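You operate a simulated robot arm through the tools that you are given. There is no shell and no other tool. Be economical: measure what you need, move in short steps, check, and stop when the job is done.

Carry out the task below with a simulated robot arm. There is one attempt and no reset: what you move stays moved.

JOB
Take the 190 mm bracket off the grey plate and stand it in the gap of the row.
Fine: loosen both star knobs and draw both cleats back first. Set down upright: what you pick out.
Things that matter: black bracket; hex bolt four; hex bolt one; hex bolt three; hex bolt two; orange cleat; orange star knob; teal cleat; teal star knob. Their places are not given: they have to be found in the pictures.

It is judged by the outcome, as a careful person would: the job done as asked, and still so three seconds after it is handed in. It fails if anything else is knocked over, pushed out of place, dropped, spilled or broken.

ROBOT AND FRAMES
A 6-joint arm with a two-finger parallel gripper, fixed in place. Base frame: the origin is at the foot of the arm, x ahead of it, y to its left, z up; the work surface is at about z = 0.76. Readings come in m, degrees, newtons and seconds.
With the tool pointing down near the work surface it reaches from about 0.26 to 0.68 m from the base axis. Its first joint turns from -66.0 to 66.0 degrees. Payload 2.9 kg.
The tool frame sits at the grasp point between the pads (the TCP): z along the fingers, y along the line on which they close. The tips reach 0.03 m beyond it. The gripper opens to 0.11 m. The fingers are 0.02 m wide and 0.01 m thick; the gripper's body (0.048 by 0.112 m) begins 0.055 m behind the TCP.
Orientation is told as [roll, pitch, yaw] about the base's x, y, z axes, in that order, counted from this pose: with the fingers straight down and closing along the base's y, the tool's x points along the base's -x, its y along +y and its z along -z.

CONTROLS
- The arm moves only by the tool move_arm. Its argument "motion" is a list of rows, each a list of 3 entries, a list of its own where there are three numbers: the turn, a rotation vector about the tool's x, y, z in degrees, then the shift along the tool's x, y, z in mm, then the finger opening in mm, from 0 to 110. In form: [[[wx, wy, wz], [x, y, z], fingers], ...]. A call has 1 to 10 rows; each row is the pose to reach, as a shift and turn from the pose commanded when the call began, along the tool's axes at that moment. A row lasts 0.2 s, in which the tool goes at most 0.05 m and 8.6 degrees; a call with a longer step from one row to the next is refused whole, and so is a gripper value outside its range. A pose out of reach is approached as far as the arm can. The call stops where the force on the tool passes 60 N (or 10 N more than at its start, if that is more) or the arm is blocked; 0.2 s more then pass. The fingers move at their own pace (about 0.108 m/s each) and stop on an object; they squeeze with about 25 N. The grip force told is the motor's: it shows also when the fingers shut on nothing. Time passes only in rows, and 0.2 s behind the last, so rows that repeat a pose let the fingers close. It gives the time, the measured TCP pose, the force on the tool (base axes), the opening and the grip force at its end, in the units of the frame above (readings bear some noise), with the torque about the TCP (base axes, N m) and any sound that the robot's microphone picked up.
- Cameras (640 x 400 px; columns grow to the right, rows downward): "scene" is fixed at [0.08, 0.4608, 1.3836]; the picture's right is [-0.54, -0.84, 0.00], its down [-0.53, 0.34, -0.78] and it looks along [0.65, -0.42, -0.63] (base axes); focal length 310 px, centre (320, 200). "wrist" rides on the gripper at [0.072, 0.017, -0.103] in the tool frame; the picture's right is [-0.23, 0.97, 0.00], its down [-0.76, -0.18, -0.62] and it looks along [-0.61, -0.14, 0.78] (tool axes); focal length 222 px, centre (320, 200).
- get_image(camera): a new picture of that camera. The clock stands still meanwhile.
- measure_at(camera, pixels): for up to 12 pixels [column, row] of the newest picture of that camera ("zoom" is the newest enlarged one), the place [x, y, z] in the base frame of the surface seen there, good to about 0.002 m, but the place of the scene camera against the robot may be out by one fixed shift of up to 0.025 m in any direction. The clock stands still meanwhile.
- enlarge(camera, box): a new picture of the part [left, top, right, bottom] of that camera's present view, enlarged. The clock stands still meanwhile.
- finish_job(): hands the job in; it is judged then, once.

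Work in short steps. Measure before you move; look again where a grasp or a placing could have gone wrong, and mend it. You have 80 turns and 54 pictures in all, those below and enlarged ones among them. Open the gripper and draw the arm clear of the work before you hand the job in, unless the task says otherwise; then end with one line.

The tools are called after "Request:" as a command line: name --argument value ..., lists and objects as JSON in quotes. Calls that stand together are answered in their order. move_arm: Moves the arm, as the interface text tells. Its arguments: {"type":"object","properties":{"motion":{"type":"array","items":{"type":"array"}}},"required":["motion"]} The other tools are called the same way: get_image (camera) takes a picture; measure_at (camera, pixels) gives the place of the surface under pixels of a picture; enlarge (camera, box) takes an enlarged picture of a part of a camera's view; finish_job () hands the job in.

At the start:

```text
time_s: 0.0
eef_pos: [0.5141, -0.0548, 1.1262]
ee_rot: [0.0, -0.1, 0.0]
force: [-0.9, -0.2, -0.3]
torque: [0.0, -0.01, -0.01]
grip_width: 0.1098
gripper_force: 0.1
```

scene: 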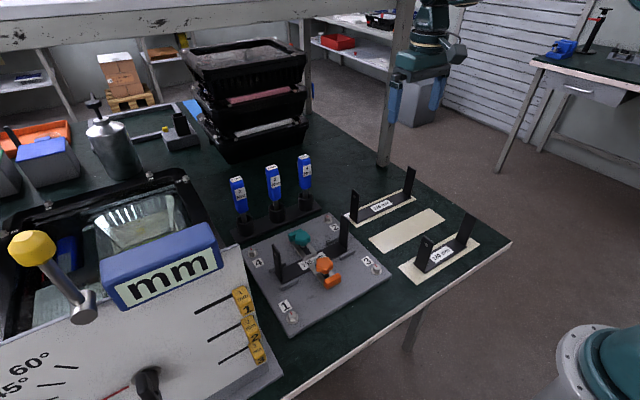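
wrist: 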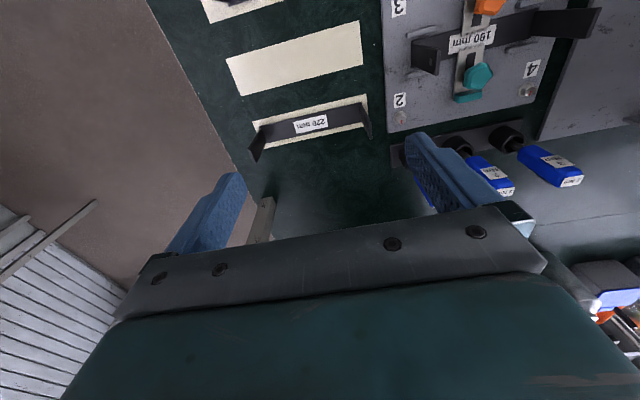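

The plate with the bracket is at about scene (310,265), and the row with its gap is at (405,230). I enlarge both areas.

Request:
enlarge --camera "scene" --box '[230, 190, 400, 340]'

Request:
enlarge --camera "wrist" --box '[200, 0, 640, 200]'

```text
2.67 times, centred on (315, 265) of scene
```

zoom: 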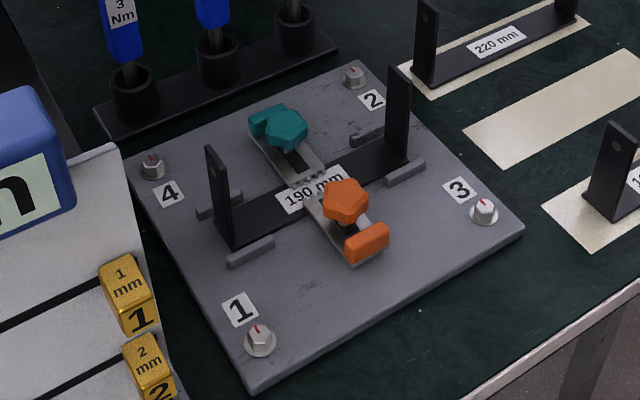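

```text
1.45 times, centred on (420, 100) of wrist
```

zoom: 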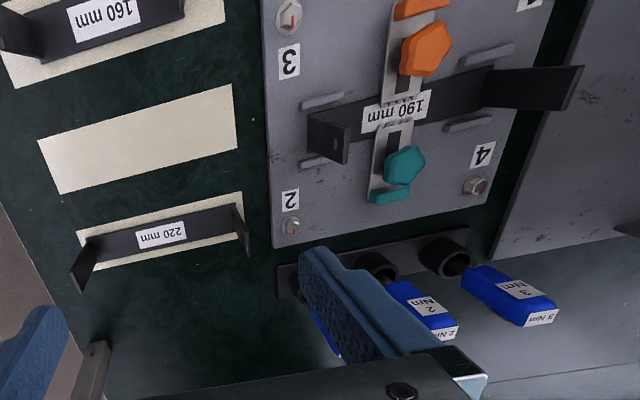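

The wrist view shows the knobs, the cleats and the empty strip. I measure key points on this enlarged wrist picture.

Request:
measure_at --camera "zoom" --pixels '[[425, 45], [404, 162], [390, 195], [420, 8], [318, 118], [345, 135], [578, 70], [330, 125], [60, 190], [235, 150], [230, 88], [42, 142]]'

Request:
measure_at --camera "wrist" --pixels '[[470, 38], [400, 115], [420, 90], [310, 123], [265, 127], [365, 110], [252, 120], [362, 97], [500, 30], [592, 10], [468, 62], [476, 8]]'

```text
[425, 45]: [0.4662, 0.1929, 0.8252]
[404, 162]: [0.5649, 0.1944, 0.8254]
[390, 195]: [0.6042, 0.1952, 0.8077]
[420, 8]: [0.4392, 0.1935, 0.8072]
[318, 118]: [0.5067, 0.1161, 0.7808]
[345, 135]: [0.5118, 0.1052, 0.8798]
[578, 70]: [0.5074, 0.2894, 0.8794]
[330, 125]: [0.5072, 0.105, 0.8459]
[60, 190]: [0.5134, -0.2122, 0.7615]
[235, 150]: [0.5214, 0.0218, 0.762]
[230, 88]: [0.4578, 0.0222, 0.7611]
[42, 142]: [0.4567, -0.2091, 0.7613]
```

```text
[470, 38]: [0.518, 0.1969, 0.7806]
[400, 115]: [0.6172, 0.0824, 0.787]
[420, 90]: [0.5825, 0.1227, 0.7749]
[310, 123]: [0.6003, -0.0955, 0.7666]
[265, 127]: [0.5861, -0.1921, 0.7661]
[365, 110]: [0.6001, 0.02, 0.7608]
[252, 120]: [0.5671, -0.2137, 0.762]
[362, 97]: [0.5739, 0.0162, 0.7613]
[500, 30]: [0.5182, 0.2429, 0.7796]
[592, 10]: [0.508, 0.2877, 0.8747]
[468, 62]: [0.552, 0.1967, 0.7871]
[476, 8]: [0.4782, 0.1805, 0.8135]
```

Everything is aligned with the base axes: the bracket lies along y at x≈0.52, the knobs are at (0.565,0.194) and (0.466,0.193), and the gap strip is centred at (0.489,-0.095). I go to a closer viewpoint over the plate.

Request:
move_arm --motion '[[[0, 0, 0], [22, 32, 18], 110], [[0, 0, 0], [44, 64, 36], 110], [[0, 0, 0], [66, 96, 54], 110], [[0, 0, 0], [88, 128, 72], 110], [[0, 0, 0], [110, 160, 90], 110], [[0, 0, 0], [132, 192, 108], 110], [[0, 0, 0], [154, 225, 126], 110]]'

Request:
get_image --camera "wrist"

```text
time_s: 1.6
eef_pos: [0.3611, 0.1716, 1.0025]
ee_rot: [0.0, 0.0, -0.1]
force: [0.4, -0.3, 0.2]
torque: [-0.01, 0.0, 0.0]
grip_width: 0.11
gripper_force: 0.0
```

```text
49 pictures are left
```

wrist: 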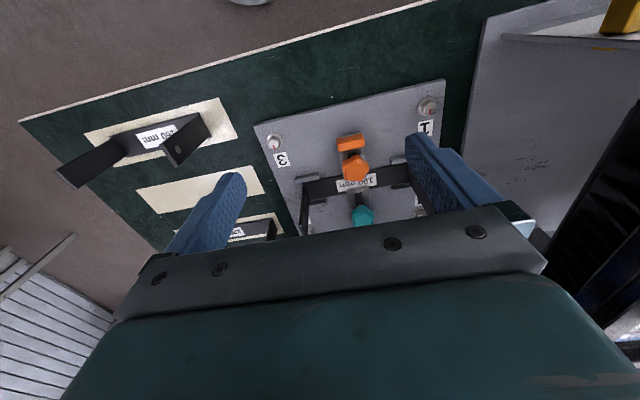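

I enlarge the plate area around the knobs, at about (350,175).

Request:
enlarge --camera "wrist" --box '[270, 110, 430, 240]'

Request:
enlarge --camera "scene" --box '[270, 215, 360, 300]'

```text
3.08 times, centred on (350, 175) of wrist
```

zoom: 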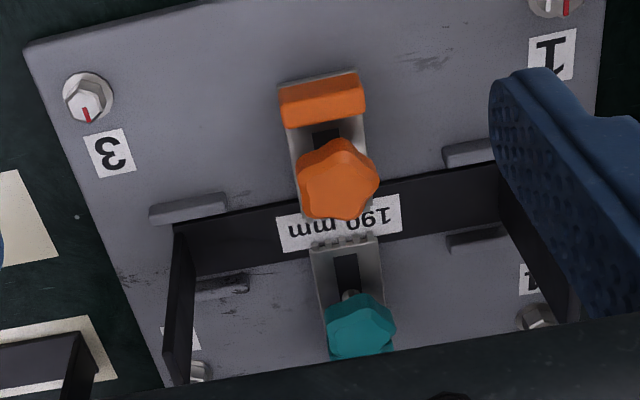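

```text
4.71 times, centred on (315, 258) of scene
```

zoom: 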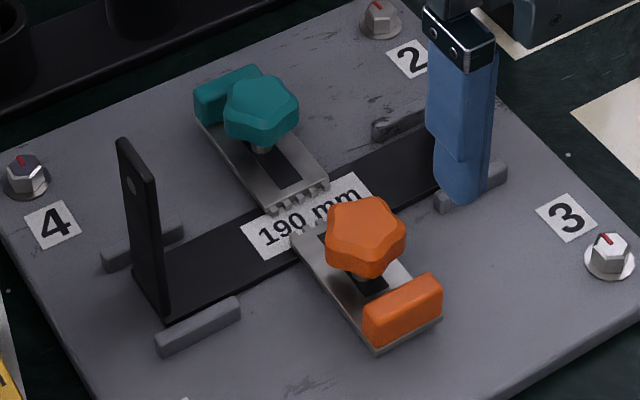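

I measure knob top, side and lower rim, the tab and the label on the enlarged scene picture to get relative heights.

Request:
measure_at --camera "zoom" --pixels '[[262, 95], [240, 135], [255, 140], [365, 225], [360, 270], [345, 262], [400, 290], [405, 325], [330, 215], [405, 235], [370, 200], [360, 278]]'

Request:
enlarge --camera "wrist" --box '[310, 120, 400, 230]'

```text
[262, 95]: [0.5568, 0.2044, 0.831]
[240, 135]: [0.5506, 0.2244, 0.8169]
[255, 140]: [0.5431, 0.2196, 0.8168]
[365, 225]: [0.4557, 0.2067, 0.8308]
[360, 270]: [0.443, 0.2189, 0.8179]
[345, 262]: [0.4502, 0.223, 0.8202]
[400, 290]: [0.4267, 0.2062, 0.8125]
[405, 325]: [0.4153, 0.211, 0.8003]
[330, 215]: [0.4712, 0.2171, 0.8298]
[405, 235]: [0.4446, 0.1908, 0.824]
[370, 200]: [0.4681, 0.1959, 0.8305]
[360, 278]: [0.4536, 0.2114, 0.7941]
```

```text
3.64 times, centred on (355, 175) of wrist
```

zoom: 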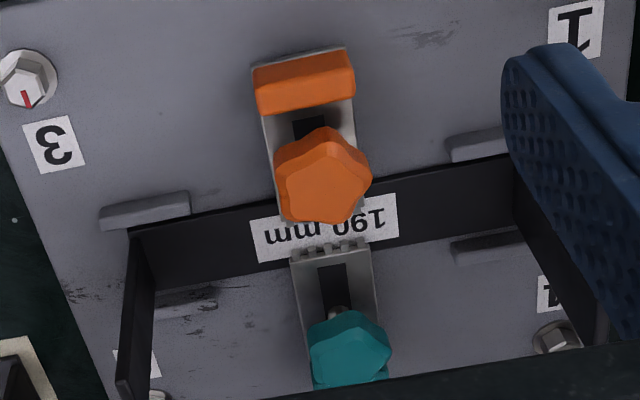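

I measure the orange and teal knob edges in the accurate wrist zoom.

Request:
measure_at --camera "zoom" --pixels '[[322, 182], [280, 178], [368, 180], [322, 140], [315, 215], [350, 350], [315, 350], [387, 350], [350, 318], [305, 88], [262, 95], [350, 82]]'

```text
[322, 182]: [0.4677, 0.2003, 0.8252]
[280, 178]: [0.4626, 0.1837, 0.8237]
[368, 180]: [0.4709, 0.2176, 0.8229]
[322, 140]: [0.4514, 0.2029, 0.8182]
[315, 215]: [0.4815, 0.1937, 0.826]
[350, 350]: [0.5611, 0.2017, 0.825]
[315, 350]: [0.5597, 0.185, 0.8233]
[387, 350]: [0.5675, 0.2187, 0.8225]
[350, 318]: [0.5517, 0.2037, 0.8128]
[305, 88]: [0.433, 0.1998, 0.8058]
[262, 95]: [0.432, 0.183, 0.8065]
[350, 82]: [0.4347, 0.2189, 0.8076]
```

Orange knob centre ≈(0.467,0.2005), top z 0.825, and its rim bottom is about 0.811, above the tab (0.807). I go above it, with the yaw turned -18° so that the pads meet a lobe and a flat.

Request:
move_arm --motion '[[[0, 0, 6], [-35, 10, 27], 80], [[0, 0, 12], [-70, 20, 54], 60], [[0, 0, 18], [-106, 29, 82], 56], [[0, 0, 18], [-106, 29, 110], 56]]'

Request:
enlarge --camera "scene" --box '[270, 195, 380, 300]'

Request:
get_image --camera "wrist"

```text
time_s: 2.6
eef_pos: [0.467, 0.1988, 0.8927]
ee_rot: [0.0, -0.1, -18.2]
force: [0.3, 0.7, -0.4]
torque: [0.01, 0.0, 0.05]
grip_width: 0.056
gripper_force: 0.0
```

```text
3.81 times, centred on (325, 248) of scene
```

zoom: 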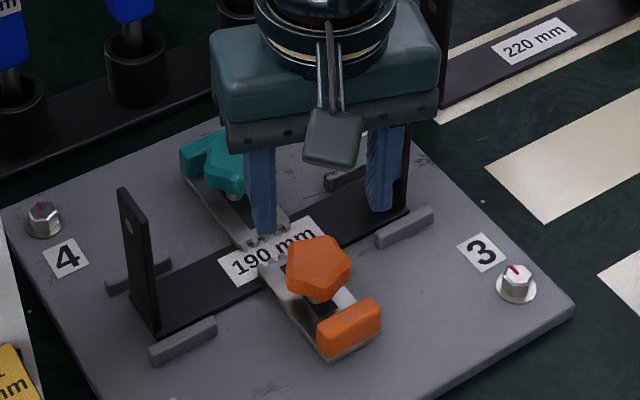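

```text
44 pictures are left
```

wrist: 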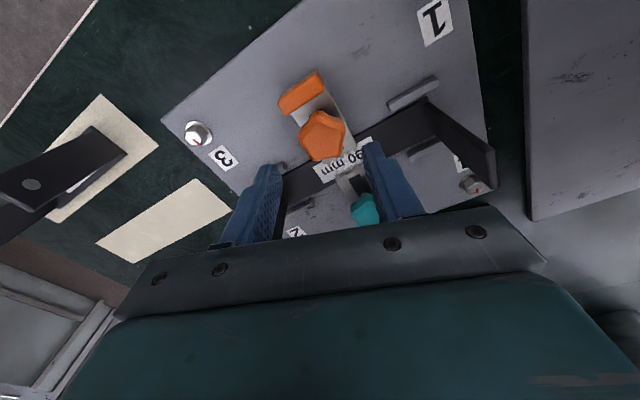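

The gripper is over the orange knob, which shows at (320,135) in the wrist view and is clear below the tips. I lower to TCP z≈0.841 and close.

Request:
move_arm --motion '[[[0, 0, 0], [0, 1, 26], 56], [[0, 0, 0], [0, 1, 44], 56], [[0, 0, 0], [0, 1, 52], 56], [[0, 0, 0], [0, 1, 52], 25], [[0, 0, 0], [0, 1, 52], 25], [[0, 0, 0], [0, 1, 52], 25]]'

Request:
enlarge --camera "scene" --box '[270, 195, 380, 300]'

```text
time_s: 4.0
eef_pos: [0.4665, 0.2007, 0.8378]
ee_rot: [0.0, 0.1, -18.1]
force: [-0.7, -1.2, -2.5]
torque: [0.31, -0.19, 0.0]
grip_width: 0.0374
gripper_force: 45.0
```

```text
3.81 times, centred on (325, 248) of scene
```

zoom: 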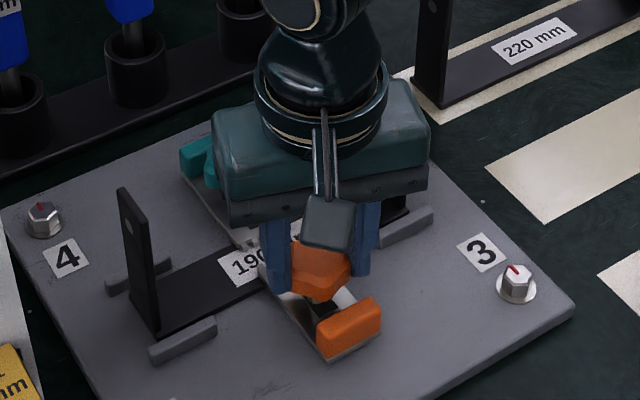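

The knob is gripped (37 mm). I turn it counter-clockwise (negative about tool z) in small steps and watch the torque.

Request:
move_arm --motion '[[[0, 0, -6], [0, 0, -1], 25], [[0, 0, -12], [0, 0, -1.5], 25], [[0, 0, -18], [0, 0, -2], 25], [[0, 0, -24], [0, 0, -2], 25]]'

```text
time_s: 5.0
eef_pos: [0.4665, 0.1991, 0.8387]
ee_rot: [0.0, 0.2, 6.1]
force: [4.2, 1.4, -33.0]
torque: [0.46, -0.6, 0.02]
grip_width: 0.0377
gripper_force: 45.2
```

The vertical pull is -33 N because I commanded a 2 mm rise, so I undo that and continue turning.

Request:
move_arm --motion '[[[0, 0, 0], [0, 0, 2], 25], [[0, 0, -7], [0, 0, 2], 25], [[0, 0, -14], [0, 0, 2], 25], [[0, 0, -21], [0, 0, 2], 25], [[0, 0, -28], [0, 0, 2], 25]]'

Request:
enlarge --camera "scene" --box '[270, 195, 380, 300]'

```text
time_s: 6.2
eef_pos: [0.4664, 0.1974, 0.8386]
ee_rot: [0.0, 0.1, 33.9]
force: [-6.9, -19.0, -0.3]
torque: [-0.04, -0.02, -0.04]
grip_width: 0.0375
gripper_force: 45.1
```

```text
3.81 times, centred on (325, 248) of scene
```

zoom: 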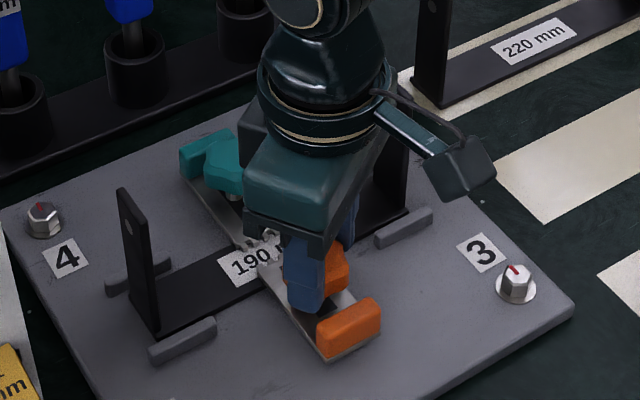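

The torque is small now. I open the gripper and rise a bit to see whether the knob turned.

Request:
move_arm --motion '[[[0, 0, 0], [0, 0, 0], 56], [[0, 0, 0], [0, 0, 0], 56], [[0, 0, 0], [0, 0, -40], 56], [[0, 0, 0], [0, 0, -80], 56]]'

Request:
enlarge --camera "scene" --box '[270, 215, 360, 300]'

```text
time_s: 7.2
eef_pos: [0.4658, 0.199, 0.9187]
ee_rot: [0.0, 0.1, 34.0]
force: [-0.4, -0.7, 0.0]
torque: [0.01, 0.0, 0.02]
grip_width: 0.0562
gripper_force: 0.0
```

```text
4.71 times, centred on (315, 258) of scene
```

zoom: 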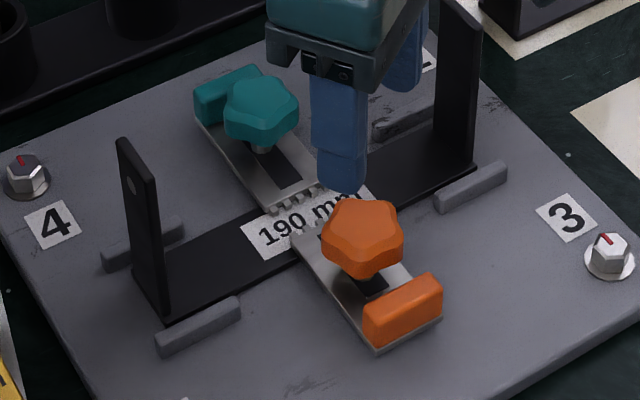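

The knob turned by about 50° with the gripper and its lobes moved. I rotate back to yaw -38 for a second, longer turn.

Request:
move_arm --motion '[[[0, 0, 8], [0, 0, 0], 56], [[0, 0, 16], [0, 0, 0], 56], [[0, 0, 24], [0, 0, 0], 56], [[0, 0, 32], [0, 0, 0], 56], [[0, 0, 40], [0, 0, 0], 56], [[0, 0, 48], [0, 0, 0], 56], [[0, 0, 56], [0, 0, 0], 56], [[0, 0, 64], [0, 0, 0], 56], [[0, 0, 72], [0, 0, 0], 56], [[0, 0, 72], [0, 0, 40], 56]]'

Request:
move_arm --motion '[[[0, 0, 0], [0, 0, 20], 56], [[0, 0, 0], [0, 0, 38], 56], [[0, 0, 0], [0, 0, 38], 25], [[0, 0, 0], [0, 0, 38], 25], [[0, 0, 0], [0, 0, 38], 25], [[0, 0, -8], [0, 0, 38], 25], [[0, 0, -16], [0, 0, 38], 25]]'

Request:
move_arm --motion '[[[0, 0, -8], [0, 0, 0], 25], [[0, 0, -16], [0, 0, 0], 25], [[0, 0, -24], [0, 0, 0], 25], [[0, 0, -32], [0, 0, 0], 25], [[0, 0, -40], [0, 0, 0], 25], [[0, 0, -48], [0, 0, 0], 25], [[0, 0, -56], [0, 0, 0], 25], [[0, 0, -64], [0, 0, 0], 25], [[0, 0, -72], [0, 0, 0], 25]]'

```text
time_s: 9.4
eef_pos: [0.4665, 0.2003, 0.8807]
ee_rot: [0.1, -0.1, -38.2]
force: [-0.3, -0.1, 0.5]
torque: [0.02, 0.03, 0.03]
grip_width: 0.0561
gripper_force: 0.1
```

```text
time_s: 11.0
eef_pos: [0.4664, 0.2014, 0.8415]
ee_rot: [0.0, 0.0, -21.9]
force: [-4.3, 7.3, 9.5]
torque: [-0.23, -0.53, 0.01]
grip_width: 0.0375
gripper_force: 44.8
```

```text
time_s: 13.0
eef_pos: [0.4674, 0.1976, 0.8386]
ee_rot: [0.0, 0.2, 49.7]
force: [10.1, -20.2, -6.4]
torque: [0.11, -0.14, -0.93]
grip_width: 0.0374
gripper_force: 44.8
```

Torque of -0.93 N m now appears, so the knob may have reached a stop. I release and look.

Request:
move_arm --motion '[[[0, 0, 0], [0, 0, 0], 56], [[0, 0, 0], [0, 0, 0], 56], [[0, 0, 0], [0, 0, -40], 56], [[0, 0, 0], [0, 0, -80], 56]]'

Request:
enlarge --camera "scene" --box '[270, 215, 360, 300]'

```text
time_s: 14.0
eef_pos: [0.468, 0.198, 0.9209]
ee_rot: [0.1, 0.0, 50.0]
force: [0.4, -0.2, -0.3]
torque: [0.02, -0.01, -0.03]
grip_width: 0.056
gripper_force: 0.0
```

```text
4.71 times, centred on (315, 258) of scene
```

zoom: 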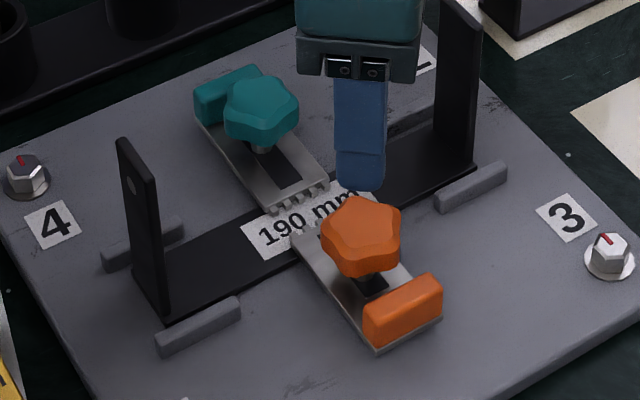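

The knob has risen slightly on its stud. I turn the gripper back to yaw 0 and then test whether the orange cleat slides by its tab.

Request:
move_arm --motion '[[[0, 0, 8.3], [0, 0, 0], 60], [[0, 0, 16.6], [0, 0, 0], 60], [[0, 0, 25], [0, 0, 0], 60], [[0, 0, 33.3], [0, 0, 0], 60], [[0, 0, 41.6], [0, 0, 0], 60], [[0, 0, 50], [0, 0, 0], 60]]'

Request:
enlarge --camera "wrist" --box '[230, 60, 430, 220]'

```text
time_s: 15.4
eef_pos: [0.4675, 0.1999, 0.9211]
ee_rot: [0.0, 0.0, -0.2]
force: [-0.3, -0.1, -0.2]
torque: [0.02, -0.01, 0.0]
grip_width: 0.0596
gripper_force: 0.1
```

```text
2.50 times, centred on (330, 140) of wrist
```

zoom: 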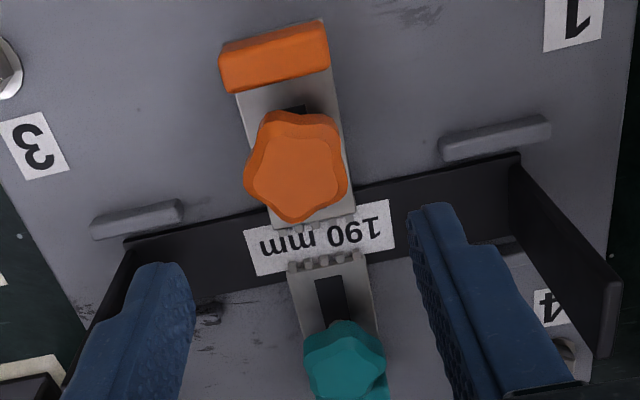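

I measure the tab, the knob and the cleat here.

Request:
measure_at --camera "zoom" --pixels '[[270, 40], [275, 72], [225, 80], [325, 65], [222, 58], [325, 30], [298, 165], [255, 115], [340, 145], [345, 360], [330, 265], [310, 220]]'

```text
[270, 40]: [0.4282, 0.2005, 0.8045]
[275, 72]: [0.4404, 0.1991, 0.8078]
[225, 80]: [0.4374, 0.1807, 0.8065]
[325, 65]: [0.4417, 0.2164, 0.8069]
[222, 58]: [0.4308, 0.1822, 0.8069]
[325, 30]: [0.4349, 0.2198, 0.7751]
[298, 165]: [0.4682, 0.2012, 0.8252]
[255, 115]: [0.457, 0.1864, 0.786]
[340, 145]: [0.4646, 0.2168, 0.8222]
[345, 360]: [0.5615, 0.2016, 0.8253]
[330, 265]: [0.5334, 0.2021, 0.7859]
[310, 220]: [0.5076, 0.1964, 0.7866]
```

Tab top spans x 0.428–0.441, y 0.182–0.219, z 0.807. I grip it at x≈0.432 with TCP z≈0.821.

Request:
move_arm --motion '[[[0, 0, 0], [35.5, 0.5, 30], 60], [[0, 0, 0], [35.5, 0.5, 70], 60], [[0, 0, 0], [35.5, 0.5, 90], 60], [[0, 0, 0], [35.5, 0.5, 100], 60], [[0, 0, 0], [35.5, 0.5, 100], 25], [[0, 0, 0], [35.5, 0.5, 100], 25], [[0, 0, 0], [35.5, 0.5, 100], 25]]'

Request:
move_arm --motion '[[[0, 0, 0], [3, 0, 0], 25], [[0, 0, 0], [6, 0, 0], 25], [[0, 0, 0], [9, 0, 0], 25], [[0, 0, 0], [12, 0, 0], 25]]'

```text
time_s: 17.0
eef_pos: [0.4318, 0.2007, 0.8203]
ee_rot: [-0.1, 0.1, -0.1]
force: [0.1, -10.5, -1.1]
torque: [-0.25, -0.11, -0.02]
grip_width: 0.0397
gripper_force: 45.2
```

```text
time_s: 18.0
eef_pos: [0.421, 0.1995, 0.821]
ee_rot: [0.0, -0.1, 0.0]
force: [0.7, -10.7, 6.1]
torque: [-0.45, 0.95, -0.43]
grip_width: 0.0399
gripper_force: 44.7
```

It moved 11 mm with little force. I check the picture to see that the cleat came with it.

Request:
enlarge --camera "scene" --box '[270, 215, 360, 300]'

Request:
enlarge --camera "wrist" --box '[230, 60, 430, 220]'

```text
4.71 times, centred on (315, 258) of scene
```

zoom: 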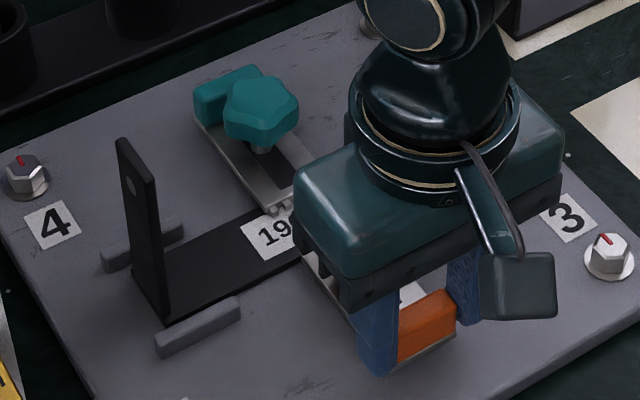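

```text
2.50 times, centred on (330, 140) of wrist
```

zoom: 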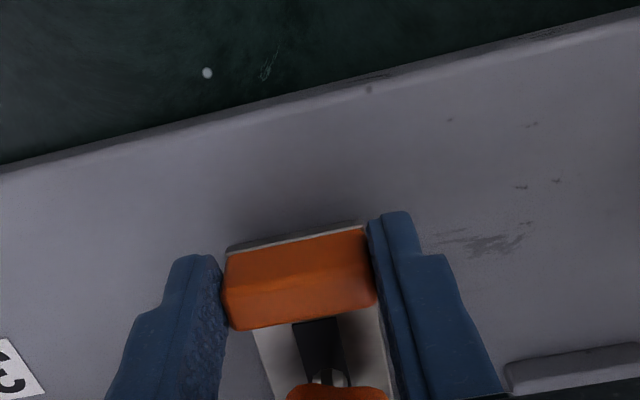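

The tab moved with the gripper and the cleat slides. I draw it back another 16 mm or so, until it resists.

Request:
move_arm --motion '[[[0, 0, 0], [4, 0, 0], 25], [[0, 0, 0], [8, 0, 0], 25], [[0, 0, 0], [12, 0, 0], 25], [[0, 0, 0], [15, 0, 0], 25]]'

```text
time_s: 19.0
eef_pos: [0.4064, 0.2012, 0.82]
ee_rot: [0.0, -0.3, 0.0]
force: [14.2, -12.9, 1.4]
torque: [-0.11, 0.74, 0.36]
grip_width: 0.0397
gripper_force: 44.8
```

Moved 25 mm in total. I release, rise and look.

Request:
move_arm --motion '[[[0, 0, 0], [-1, 0, 0], 60], [[0, 0, 0], [-1, 0, 0], 60], [[0, 0, 0], [0, 0, -40], 60], [[0, 0, 0], [0, 0, -80], 60], [[0, 0, 0], [0, 0, -110], 60]]'

Request:
enlarge --camera "wrist" --box '[230, 60, 430, 220]'

Request:
enlarge --camera "scene" --box '[270, 215, 360, 300]'

```text
time_s: 20.2
eef_pos: [0.4016, 0.1973, 0.9312]
ee_rot: [0.0, 0.1, 0.0]
force: [-0.1, -0.2, 0.1]
torque: [0.02, -0.02, 0.03]
grip_width: 0.06
gripper_force: 0.0
```

```text
2.50 times, centred on (330, 140) of wrist
```

zoom: 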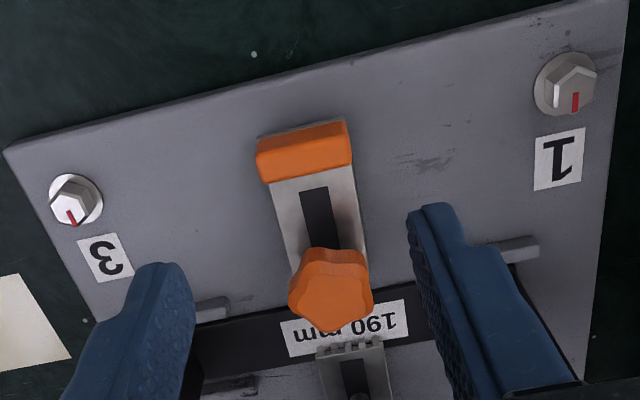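

```text
4.71 times, centred on (315, 258) of scene
```

zoom: 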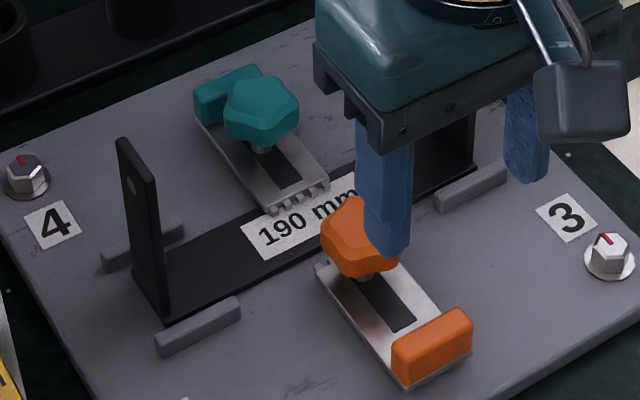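

The orange cleat is off the bracket. I now move over toward the teal knob to see it well.

Request:
move_arm --motion '[[[0, 0, 0], [-45, 1, 0], 60], [[0, 0, 0], [-90, 2, 0], 60], [[0, 0, 0], [-133, 3, 0], 60]]'

Request:
enlarge --camera "wrist" --box '[230, 60, 430, 220]'

```text
time_s: 21.0
eef_pos: [0.5381, 0.2032, 0.9321]
ee_rot: [0.1, 0.0, 0.0]
force: [0.0, -0.5, -0.3]
torque: [0.05, -0.02, 0.0]
grip_width: 0.0601
gripper_force: 0.1
```

```text
2.50 times, centred on (330, 140) of wrist
```

zoom: 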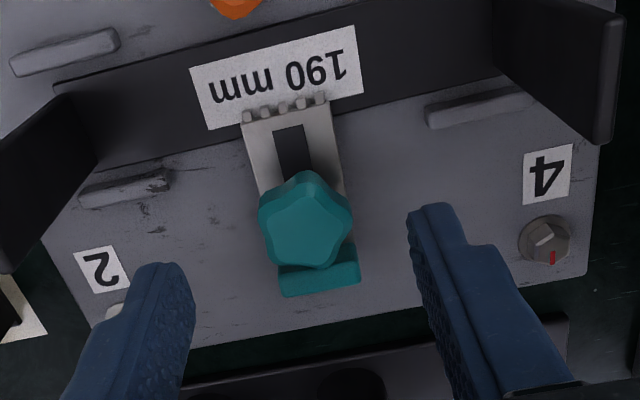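

I measure the teal lobes and the tab.

Request:
measure_at --camera "zoom" --pixels '[[305, 222], [305, 178], [347, 210], [264, 214], [333, 258], [282, 260], [318, 280], [285, 285], [355, 277], [75, 160], [52, 85], [330, 95]]'

```text
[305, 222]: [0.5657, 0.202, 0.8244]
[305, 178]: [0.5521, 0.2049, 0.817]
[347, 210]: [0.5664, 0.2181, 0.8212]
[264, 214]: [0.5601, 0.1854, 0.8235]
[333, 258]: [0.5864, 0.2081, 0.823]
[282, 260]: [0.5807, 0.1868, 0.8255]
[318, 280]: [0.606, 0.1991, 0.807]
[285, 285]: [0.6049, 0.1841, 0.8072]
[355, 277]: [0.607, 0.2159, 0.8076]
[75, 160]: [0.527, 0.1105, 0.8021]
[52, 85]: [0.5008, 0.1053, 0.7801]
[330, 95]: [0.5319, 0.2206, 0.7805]
```

Teal knob centre ≈(0.567,0.2005), lobes at 22°+72k. I approach with yaw -32, grip at z 0.841 and turn +72°.

Request:
move_arm --motion '[[[0, 0, 8], [-8, -1, 0], 56], [[0, 0, 16], [-15, -2, 0], 56], [[0, 0, 24], [-22, -2.5, 0], 56], [[0, 0, 32], [-29, -2.5, 0], 56], [[0, 0, 32], [-29, -2.5, 40], 56], [[0, 0, 32], [-29, -2.5, 75], 56], [[0, 0, 32], [-29, -2.5, 91], 56], [[0, 0, 32], [-29, -2.5, 91], 25], [[0, 0, 32], [-29, -2.5, 91], 25], [[0, 0, 32], [-29, -2.5, 91], 25]]'

Request:
move_arm --motion '[[[0, 0, -8], [0, 0, 0], 25], [[0, 0, -16], [0, 0, 0], 25], [[0, 0, -24], [0, 0, 0], 25], [[0, 0, -32], [0, 0, 0], 25], [[0, 0, -40], [0, 0, 0], 25], [[0, 0, -48], [0, 0, 0], 25], [[0, 0, -56], [0, 0, 0], 25], [[0, 0, -64], [0, 0, 0], 25], [[0, 0, -72], [0, 0, 0], 25]]'

```text
time_s: 23.2
eef_pos: [0.5673, 0.2014, 0.837]
ee_rot: [0.0, -0.1, -32.0]
force: [9.4, 12.0, -10.6]
torque: [-0.13, -0.56, 0.06]
grip_width: 0.0366
gripper_force: 44.6
```

```text
time_s: 25.2
eef_pos: [0.5675, 0.1981, 0.8381]
ee_rot: [0.0, 0.1, 39.8]
force: [8.3, -23.3, -23.1]
torque: [-0.34, 0.24, -0.07]
grip_width: 0.0359
gripper_force: 45.3
```

Turned 72°. I release, rise, return to yaw -32 and repeat.

Request:
move_arm --motion '[[[0, 0, 0], [0, 0, 0], 56], [[0, 0, 0], [0, 0, -30], 56], [[0, 0, 8], [0, 0, -40], 56], [[0, 0, 16], [0, 0, -40], 56], [[0, 0, 24], [0, 0, -40], 56], [[0, 0, 32], [0, 0, -40], 56], [[0, 0, 40], [0, 0, -40], 56], [[0, 0, 48], [0, 0, -40], 56], [[0, 0, 56], [0, 0, -40], 56], [[0, 0, 64], [0, 0, -40], 56]]'

Request:
move_arm --motion '[[[0, 0, 8], [0, 0, 0], 56], [[0, 0, 8], [0, 0, 25], 56], [[0, 0, 8], [0, 0, 38], 56], [[0, 0, 8], [0, 0, 38], 25], [[0, 0, 8], [0, 0, 38], 25], [[0, 0, 8], [0, 0, 38], 25]]'

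Request:
move_arm --motion '[[[0, 0, -8], [0, 0, 0], 25], [[0, 0, -16], [0, 0, 0], 25], [[0, 0, -24], [0, 0, 0], 25], [[0, 0, -32], [0, 0, 0], 25], [[0, 0, -40], [0, 0, 0], 25], [[0, 0, -48], [0, 0, 0], 25], [[0, 0, -56], [0, 0, 0], 25], [[0, 0, -64], [0, 0, 0], 25], [[0, 0, -72], [0, 0, 0], 25]]'

```text
time_s: 27.4
eef_pos: [0.566, 0.201, 0.879]
ee_rot: [-0.1, -0.1, -24.2]
force: [0.2, -0.1, 0.1]
torque: [0.0, 0.0, 0.02]
grip_width: 0.0562
gripper_force: 0.2
```

```text
time_s: 28.8
eef_pos: [0.5659, 0.2026, 0.8402]
ee_rot: [0.2, -0.1, -31.8]
force: [12.5, 16.8, -10.4]
torque: [0.03, -0.65, 0.09]
grip_width: 0.0362
gripper_force: 45.0
```

```text
time_s: 30.8
eef_pos: [0.5666, 0.198, 0.842]
ee_rot: [0.0, 0.1, 39.6]
force: [4.8, -17.9, -2.7]
torque: [-0.45, -0.16, -1.26]
grip_width: 0.0364
gripper_force: 44.6
```

A torque of -1.26 N m shows here as on the other knob, so it is loose and at its stop. I release, rise, return to yaw 0 and look.

Request:
move_arm --motion '[[[0, 0, 0], [0, 0, 0], 60], [[0, 0, 0], [0, 0, 0], 60], [[0, 0, 0], [0, 0, -40], 60], [[0, 0, 8], [0, 0, -80], 60], [[0, 0, 16], [0, 0, -90], 60], [[0, 0, 24], [0, 0, -90], 60], [[0, 0, 32], [0, 0, -90], 60], [[0, 0, 40], [0, 0, -90], 60]]'

Request:
enlarge --camera "wrist" --box '[230, 60, 430, 220]'

```text
time_s: 32.6
eef_pos: [0.5668, 0.2009, 0.9317]
ee_rot: [0.1, 0.0, -0.1]
force: [0.0, 0.3, -0.9]
torque: [-0.03, -0.01, 0.0]
grip_width: 0.0601
gripper_force: 0.0
```

```text
2.50 times, centred on (330, 140) of wrist
```

zoom: 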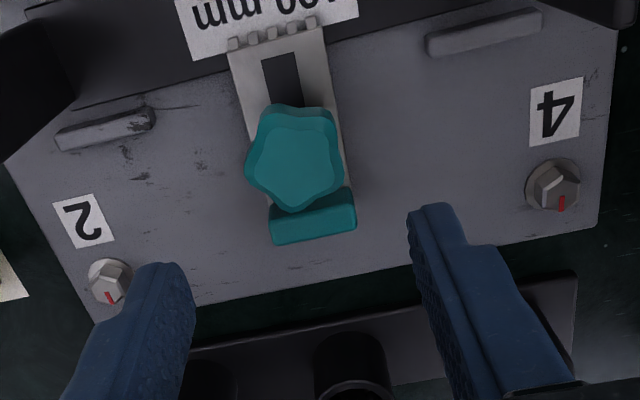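

I measure the tab, and the driver rack behind it for clearance.

Request:
measure_at --camera "zoom" --pixels '[[315, 210], [313, 235], [275, 215], [355, 205], [350, 340], [370, 350], [200, 370], [520, 290], [230, 120], [300, 25]]'

Request:
get_image --camera "scene"

Request:
measure_at --camera "scene" --pixels '[[238, 183], [273, 170], [304, 158], [240, 205], [275, 192], [305, 180], [243, 225], [278, 212], [305, 202]]'

```text
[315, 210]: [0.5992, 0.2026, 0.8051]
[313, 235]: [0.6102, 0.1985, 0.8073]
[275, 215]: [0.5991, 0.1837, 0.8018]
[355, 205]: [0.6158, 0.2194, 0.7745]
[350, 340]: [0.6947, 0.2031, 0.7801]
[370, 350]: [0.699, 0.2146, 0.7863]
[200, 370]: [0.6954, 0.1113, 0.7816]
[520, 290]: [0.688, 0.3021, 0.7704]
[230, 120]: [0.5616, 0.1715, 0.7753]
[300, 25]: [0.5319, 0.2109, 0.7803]
```

```text
32 pictures are left
```

scene: 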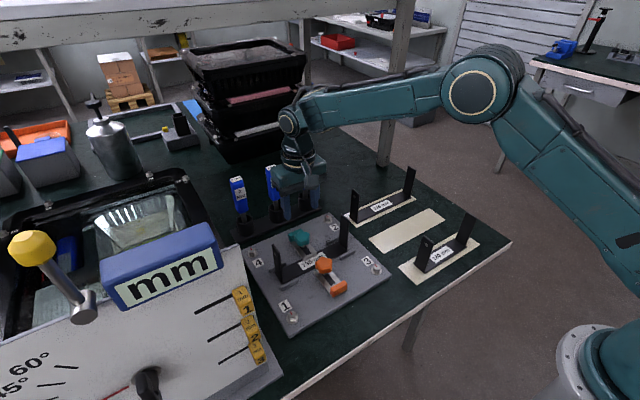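

```text
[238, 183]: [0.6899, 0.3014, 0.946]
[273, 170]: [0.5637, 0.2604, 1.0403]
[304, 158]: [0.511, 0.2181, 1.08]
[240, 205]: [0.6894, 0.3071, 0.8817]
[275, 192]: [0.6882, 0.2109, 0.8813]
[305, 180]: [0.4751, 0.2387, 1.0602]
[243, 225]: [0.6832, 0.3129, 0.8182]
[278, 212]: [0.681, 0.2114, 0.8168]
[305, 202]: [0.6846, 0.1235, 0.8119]
```

Tab spans x 0.599–0.612, and the drivers stand at x≈0.697, leaving room. I grip the teal tab at x≈0.607 and pull it back +24 mm.

Request:
move_arm --motion '[[[0, 0, 0], [-40, -1, 30], 60], [[0, 0, 0], [-40, -1, 70], 60], [[0, 0, 0], [-40, -1, 95], 60], [[0, 0, 0], [-40, -1, 110], 60], [[0, 0, 0], [-40, -1, 110], 25], [[0, 0, 0], [-40, -1, 110], 25], [[0, 0, 0], [-40, -1, 110], 25]]'

Request:
move_arm --motion '[[[0, 0, 0], [-4, 0, 0], 25], [[0, 0, 0], [-8, 0, 0], 25], [[0, 0, 0], [-12, 0, 0], 25], [[0, 0, 0], [-16, 0, 0], 25], [[0, 0, 0], [-20, 0, 0], 25], [[0, 0, 0], [-25, 0, 0], 25]]'

```text
time_s: 34.2
eef_pos: [0.6072, 0.2012, 0.8195]
ee_rot: [0.0, 0.0, 0.2]
force: [0.8, 8.9, -8.0]
torque: [0.3, -0.68, -0.02]
grip_width: 0.0398
gripper_force: 45.0
```

```text
time_s: 35.6
eef_pos: [0.6304, 0.1995, 0.8212]
ee_rot: [0.1, 0.2, 0.1]
force: [-5.3, 10.6, -17.6]
torque: [0.35, -0.96, -0.13]
grip_width: 0.0394
gripper_force: 45.1
```

I release, rise and move back over the bracket to inspect the cleats and bracket.

Request:
move_arm --motion '[[[0, 0, 0], [0, 0, 0], 60], [[0, 0, 0], [0, 0, 0], 60], [[0, 0, 0], [0, 0, -45], 60], [[0, 0, 0], [10, 0, -90], 60], [[0, 0, 0], [55, 0, -130], 60], [[0, 0, 0], [100, 0, -170], 60], [[0, 0, 0], [140, 0, -180], 60]]'

Request:
enlarge --camera "wrist" --box '[200, 60, 440, 220]'

Request:
enlarge --camera "scene" --box '[260, 200, 370, 300]'

```text
refused: row 5 steps farther than a row can; nothing moved
```

```text
2.50 times, centred on (320, 140) of wrist
```

zoom: 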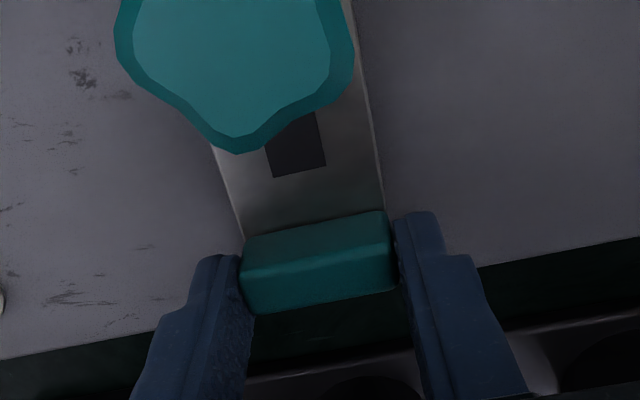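

```text
4.00 times, centred on (315, 250) of scene
```

zoom: 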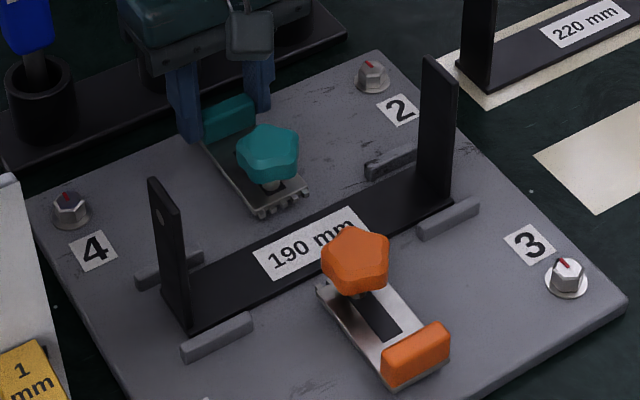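

Both cleats are clear of the bracket in the zoom. My last move was refused for too long a step, so I redo it with smaller ones.

Request:
move_arm --motion '[[[0, 0, 0], [0, 0, 0], 60], [[0, 0, 0], [0, 0, 0], 60], [[0, 0, 0], [0, 0, -45], 60], [[0, 0, 0], [10, 0, -85], 60], [[0, 0, 0], [40, 0, -115], 60], [[0, 0, 0], [75, 0, -140], 60], [[0, 0, 0], [110, 0, -160], 60], [[0, 0, 0], [120, 0, -170], 60]]'

Request:
enlarge --camera "wrist" --box '[200, 60, 440, 220]'

```text
time_s: 37.4
eef_pos: [0.5108, 0.1996, 0.9902]
ee_rot: [0.0, 0.0, 0.0]
force: [0.4, 0.4, 0.5]
torque: [-0.01, 0.02, -0.01]
grip_width: 0.0604
gripper_force: 0.0
```

```text
2.50 times, centred on (320, 140) of wrist
```

zoom: 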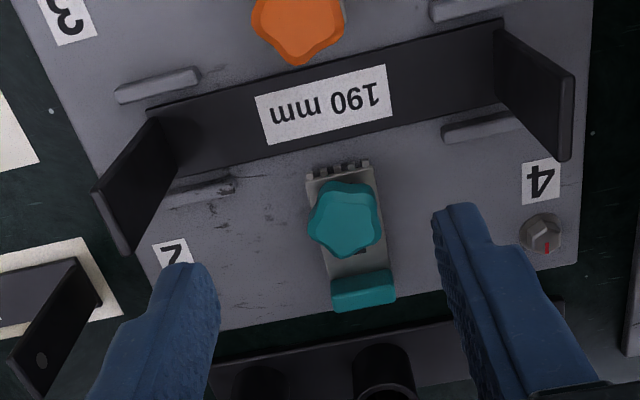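

The cleats are fully back. I measure bracket edges near its middle, the knob's nearest points, and the upright ends.

Request:
measure_at --camera "zoom" --pixels '[[300, 80], [300, 75], [310, 148], [312, 153], [297, 55], [297, 62], [345, 187], [320, 192], [180, 120], [500, 45], [160, 112], [505, 32]]'

Request:
measure_at --camera "zoom" --pixels '[[385, 55], [395, 128], [250, 100], [270, 155], [340, 168], [345, 230], [125, 190], [155, 125], [570, 90], [500, 25], [150, 120], [128, 245]]'

```text
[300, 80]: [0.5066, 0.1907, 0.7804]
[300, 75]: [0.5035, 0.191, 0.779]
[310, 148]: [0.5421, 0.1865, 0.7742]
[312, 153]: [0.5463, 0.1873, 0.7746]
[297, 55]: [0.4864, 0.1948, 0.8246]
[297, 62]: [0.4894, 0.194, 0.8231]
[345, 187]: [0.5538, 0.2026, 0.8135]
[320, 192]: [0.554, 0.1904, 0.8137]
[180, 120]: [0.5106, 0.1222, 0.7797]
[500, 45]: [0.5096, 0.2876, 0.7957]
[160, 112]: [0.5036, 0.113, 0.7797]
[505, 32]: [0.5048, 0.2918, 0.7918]
```

```text
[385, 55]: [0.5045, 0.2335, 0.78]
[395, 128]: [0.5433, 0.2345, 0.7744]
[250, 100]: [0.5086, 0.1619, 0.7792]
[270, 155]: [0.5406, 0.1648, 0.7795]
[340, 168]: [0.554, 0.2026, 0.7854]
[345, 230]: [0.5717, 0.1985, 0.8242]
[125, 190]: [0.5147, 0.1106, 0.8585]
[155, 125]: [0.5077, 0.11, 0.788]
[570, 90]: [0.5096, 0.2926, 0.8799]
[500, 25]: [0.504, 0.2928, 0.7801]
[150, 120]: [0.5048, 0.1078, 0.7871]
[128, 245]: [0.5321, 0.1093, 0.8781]
```

The space between the knobs (0.489…0.552) leaves barely 1 mm for fingers around the bracket's centre. So I will hold the -y upright (y≈0.1075) and slide the bracket 36 mm along -y between its ribs, then grip its middle clear of the knobs. First I measure rib ends and the bolts' area.

Request:
measure_at --camera "zoom" --pixels '[[118, 92], [200, 75], [160, 205], [235, 180], [432, 18], [445, 132], [520, 115], [175, 125], [495, 55], [170, 170]]'

Request:
move_arm --motion '[[[0, 0, 0], [-10, -46, 15], 60], [[0, 0, 0], [-10, -92, 30], 60], [[0, 0, 0], [-10, -92, 75], 60], [[0, 0, 0], [-10, -92, 110], 60]]'

Request:
enlarge --camera "scene" --box '[270, 175, 400, 295]'

```text
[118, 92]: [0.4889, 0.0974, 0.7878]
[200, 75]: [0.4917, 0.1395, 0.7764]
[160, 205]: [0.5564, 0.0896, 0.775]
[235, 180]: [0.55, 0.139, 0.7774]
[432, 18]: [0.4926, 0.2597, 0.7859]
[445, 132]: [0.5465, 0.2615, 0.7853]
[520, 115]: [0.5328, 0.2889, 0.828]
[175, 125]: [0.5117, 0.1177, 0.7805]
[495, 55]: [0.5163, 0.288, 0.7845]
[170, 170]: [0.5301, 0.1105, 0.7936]
```

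```text
time_s: 38.4
eef_pos: [0.5231, 0.1089, 0.8813]
ee_rot: [0.0, 0.0, 0.0]
force: [-0.3, 0.2, 0.1]
torque: [0.0, 0.0, 0.01]
grip_width: 0.0599
gripper_force: 0.0
```

```text
3.33 times, centred on (335, 235) of scene
```

zoom: 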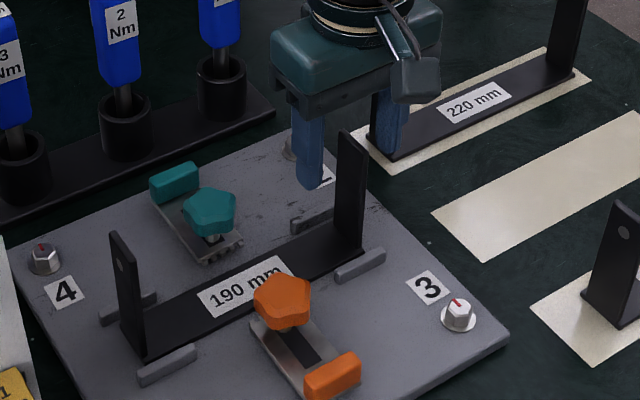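

The fingers straddle the near upright, one to each side. I lower 47 mm and close.

Request:
move_arm --motion '[[[0, 0, 0], [0, -1, 25], 60], [[0, 0, 0], [0, -1, 47], 60], [[0, 0, 0], [0, -1, 47], 3], [[0, 0, 0], [0, -1, 47], 3], [[0, 0, 0], [0, -1, 47], 3]]'

```text
time_s: 39.6
eef_pos: [0.522, 0.1081, 0.8351]
ee_rot: [-0.1, 0.0, 0.0]
force: [-0.2, -0.2, 0.3]
torque: [-0.02, -0.08, -0.1]
grip_width: 0.0058
gripper_force: 24.8
```

Gripped at 5.8 mm with no side load. I slide it 36 mm along -y.

Request:
move_arm --motion '[[[0, 0, 0], [0, -5, 0], 3], [[0, 0, 0], [0, -10, 0], 3], [[0, 0, 0], [0, -15, 0], 3], [[0, 0, 0], [0, -20, 0], 3], [[0, 0, 0], [0, -25, 0], 3], [[0, 0, 0], [0, -30, 0], 3], [[0, 0, 0], [0, -36, 0], 3]]'

Request:
enlarge --camera "scene" --box '[270, 175, 400, 295]'

```text
time_s: 41.2
eef_pos: [0.5217, 0.0686, 0.8347]
ee_rot: [0.0, 0.0, 0.0]
force: [-1.0, 1.4, 1.0]
torque: [-0.05, -0.08, 0.03]
grip_width: 0.0058
gripper_force: 24.8
```

```text
3.33 times, centred on (335, 235) of scene
```

zoom: 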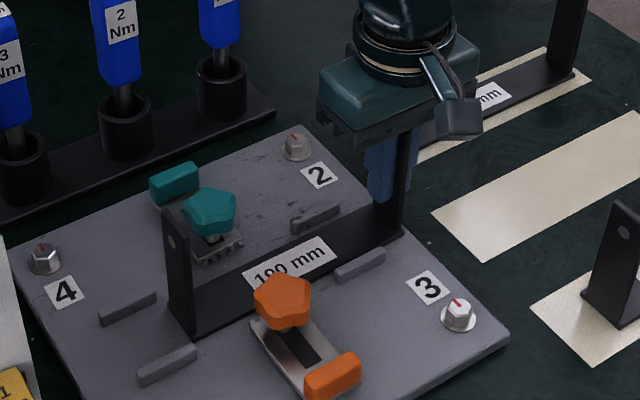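

The bracket slid cleanly, and its middle is now at y≈0.163, clear of the knobs. I release, rise and turn to yaw +90 for gripping across its width.

Request:
move_arm --motion '[[[0, 0, 0], [0, 0, 0], 40], [[0, 0, 0], [0, 0, 0], 40], [[0, 0, 0], [0, 0, -45], 50], [[0, 0, 0], [0, 0, -90], 50], [[0, 0, -8], [0, 20, -100], 50], [[0, 0, -16], [0, 40, -100], 50], [[0, 0, -24], [0, 60, -100], 50], [[0, 0, -32], [0, 80, -100], 50], [[0, 0, -40], [0, 92, -100], 50], [[0, 0, -48], [0, 92, -100], 50]]'

Request:
move_arm --motion '[[[0, 0, -8.4], [0, 0, 0], 50], [[0, 0, -16.8], [0, 0, 0], 50], [[0, 0, -25.2], [0, 0, 0], 50], [[0, 0, -33.6], [0, 0, 0], 50], [[0, 0, -42], [0, 0, 0], 50]]'

Request:
get_image --camera "wrist"

```text
time_s: 43.4
eef_pos: [0.5214, 0.163, 0.9328]
ee_rot: [0.1, 0.0, 48.2]
force: [1.4, 0.6, -0.2]
torque: [0.0, 0.0, 0.01]
grip_width: 0.05
gripper_force: 0.1
```

```text
time_s: 44.6
eef_pos: [0.5213, 0.1627, 0.9344]
ee_rot: [-0.1, 0.1, 90.2]
force: [-0.5, 0.1, -1.3]
torque: [0.05, 0.0, -0.01]
grip_width: 0.0501
gripper_force: 0.1
```

```text
26 pictures are left
```

wrist: 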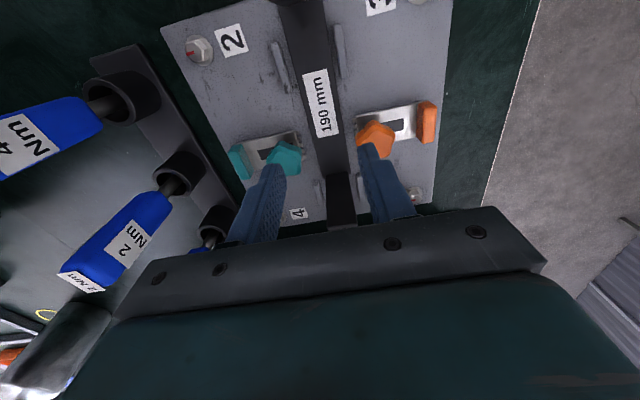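

I measure the bracket's edges around its label (322,102) and both uprights.

Request:
measure_at --camera "wrist" --pixels '[[322, 102], [321, 70], [323, 136], [300, 110], [345, 108], [296, 80], [336, 80], [309, 140], [350, 135], [341, 185], [300, 5]]'

Request:
enlarge --camera "wrist" --box '[230, 0, 430, 230]'

```text
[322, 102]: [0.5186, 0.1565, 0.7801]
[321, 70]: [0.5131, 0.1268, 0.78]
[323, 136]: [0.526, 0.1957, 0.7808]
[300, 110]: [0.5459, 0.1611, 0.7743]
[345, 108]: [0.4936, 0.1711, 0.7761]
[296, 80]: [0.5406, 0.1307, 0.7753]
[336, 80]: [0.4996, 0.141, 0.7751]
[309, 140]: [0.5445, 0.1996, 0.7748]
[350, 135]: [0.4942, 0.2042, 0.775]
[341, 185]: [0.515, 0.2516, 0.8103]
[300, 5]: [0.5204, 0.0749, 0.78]
```

```text
1.74 times, centred on (330, 115) of wrist
```

zoom: 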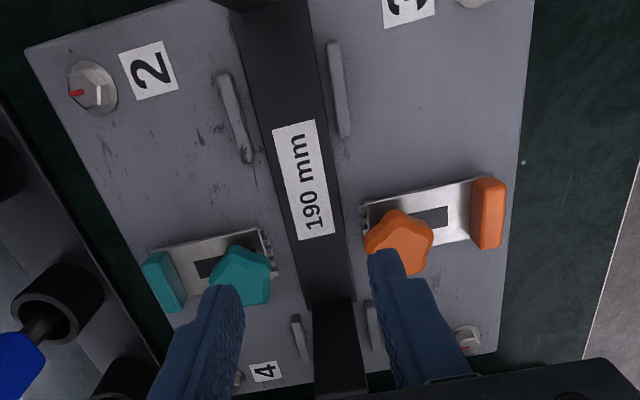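

I measure edge pixels in this zoom, to find the bracket's width and skew.

Request:
measure_at --camera "zoom" --pixels '[[275, 180], [281, 180], [287, 180], [333, 180], [337, 180], [342, 180], [253, 80], [258, 80], [262, 80], [314, 80], [318, 80], [322, 80]]'

```text
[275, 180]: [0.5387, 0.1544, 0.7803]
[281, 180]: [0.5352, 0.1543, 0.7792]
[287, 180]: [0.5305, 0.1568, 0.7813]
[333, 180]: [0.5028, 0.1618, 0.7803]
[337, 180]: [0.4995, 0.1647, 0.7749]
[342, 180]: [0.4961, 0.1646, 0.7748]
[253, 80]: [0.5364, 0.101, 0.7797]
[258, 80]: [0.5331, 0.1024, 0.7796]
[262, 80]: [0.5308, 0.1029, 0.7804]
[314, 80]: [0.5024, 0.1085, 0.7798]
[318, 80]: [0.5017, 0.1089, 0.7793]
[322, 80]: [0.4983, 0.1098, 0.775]
```

Bracket spans x 0.501–0.5395 with no skew, and the gripper is centred on it at (0.521,0.163). I lower to TCP z≈0.808.

Request:
move_arm --motion '[[[0, 0, 0], [0, 0, 40], 52], [[0, 0, 0], [0, 0, 80], 52], [[0, 0, 0], [0, 0, 110], 52], [[0, 0, 0], [0, 0, 120], 52], [[0, 0, 0], [0, 0, 126], 52]]'

Request:
enlarge --camera "scene" --box '[270, 175, 400, 295]'

```text
time_s: 45.8
eef_pos: [0.5222, 0.1627, 0.8098]
ee_rot: [0.0, 0.1, 90.0]
force: [-0.5, -0.1, 0.9]
torque: [0.0, 0.01, -0.03]
grip_width: 0.0521
gripper_force: 0.0
```

```text
3.33 times, centred on (335, 235) of scene
```

zoom: 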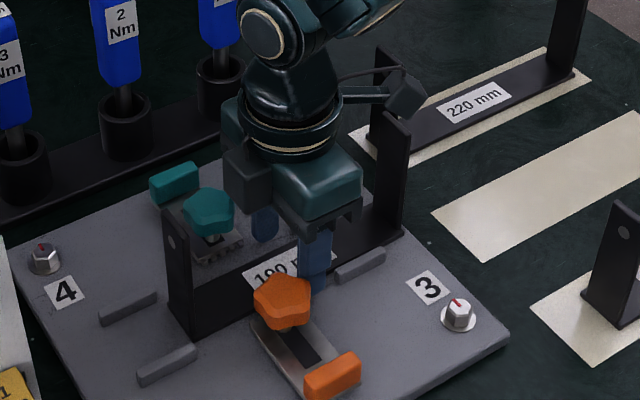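

The way is clear. I lower 2 mm more and close on the base's edges.

Request:
move_arm --motion '[[[0, 0, 0], [0, 0, 2.5], 52], [[0, 0, 0], [0, 0, 2.5], 52], [[0, 0, 0], [0, 0, 2.5], 30], [[0, 0, 0], [0, 0, 2.5], 30], [[0, 0, 0], [0, 0, 2.5], 30]]'

```text
time_s: 47.0
eef_pos: [0.521, 0.1617, 0.8066]
ee_rot: [0.0, 0.0, 90.0]
force: [-0.4, 0.5, 0.9]
torque: [-0.03, 0.06, 0.0]
grip_width: 0.0394
gripper_force: 25.2
```

Gripped at 39.4 mm, which matches the bracket's width. I lift 25 mm to test.

Request:
move_arm --motion '[[[0, 0, 0], [0, 0, -4], 30], [[0, 0, 0], [0, 0, -10], 30], [[0, 0, 0], [0, 0, -18], 30], [[0, 0, 0], [0, 0, -25], 30], [[0, 0, 0], [0, 0, -25], 30]]'

Request:
enlarge --camera "scene" --box '[270, 175, 400, 295]'

```text
time_s: 48.2
eef_pos: [0.5221, 0.1625, 0.8304]
ee_rot: [-0.1, -0.1, 89.9]
force: [0.1, 0.4, -2.2]
torque: [-0.02, 0.01, 0.0]
grip_width: 0.0394
gripper_force: 24.5
```

```text
3.33 times, centred on (335, 235) of scene
```

zoom: 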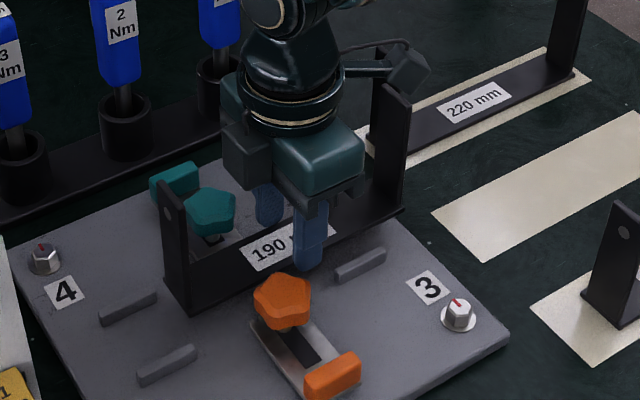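

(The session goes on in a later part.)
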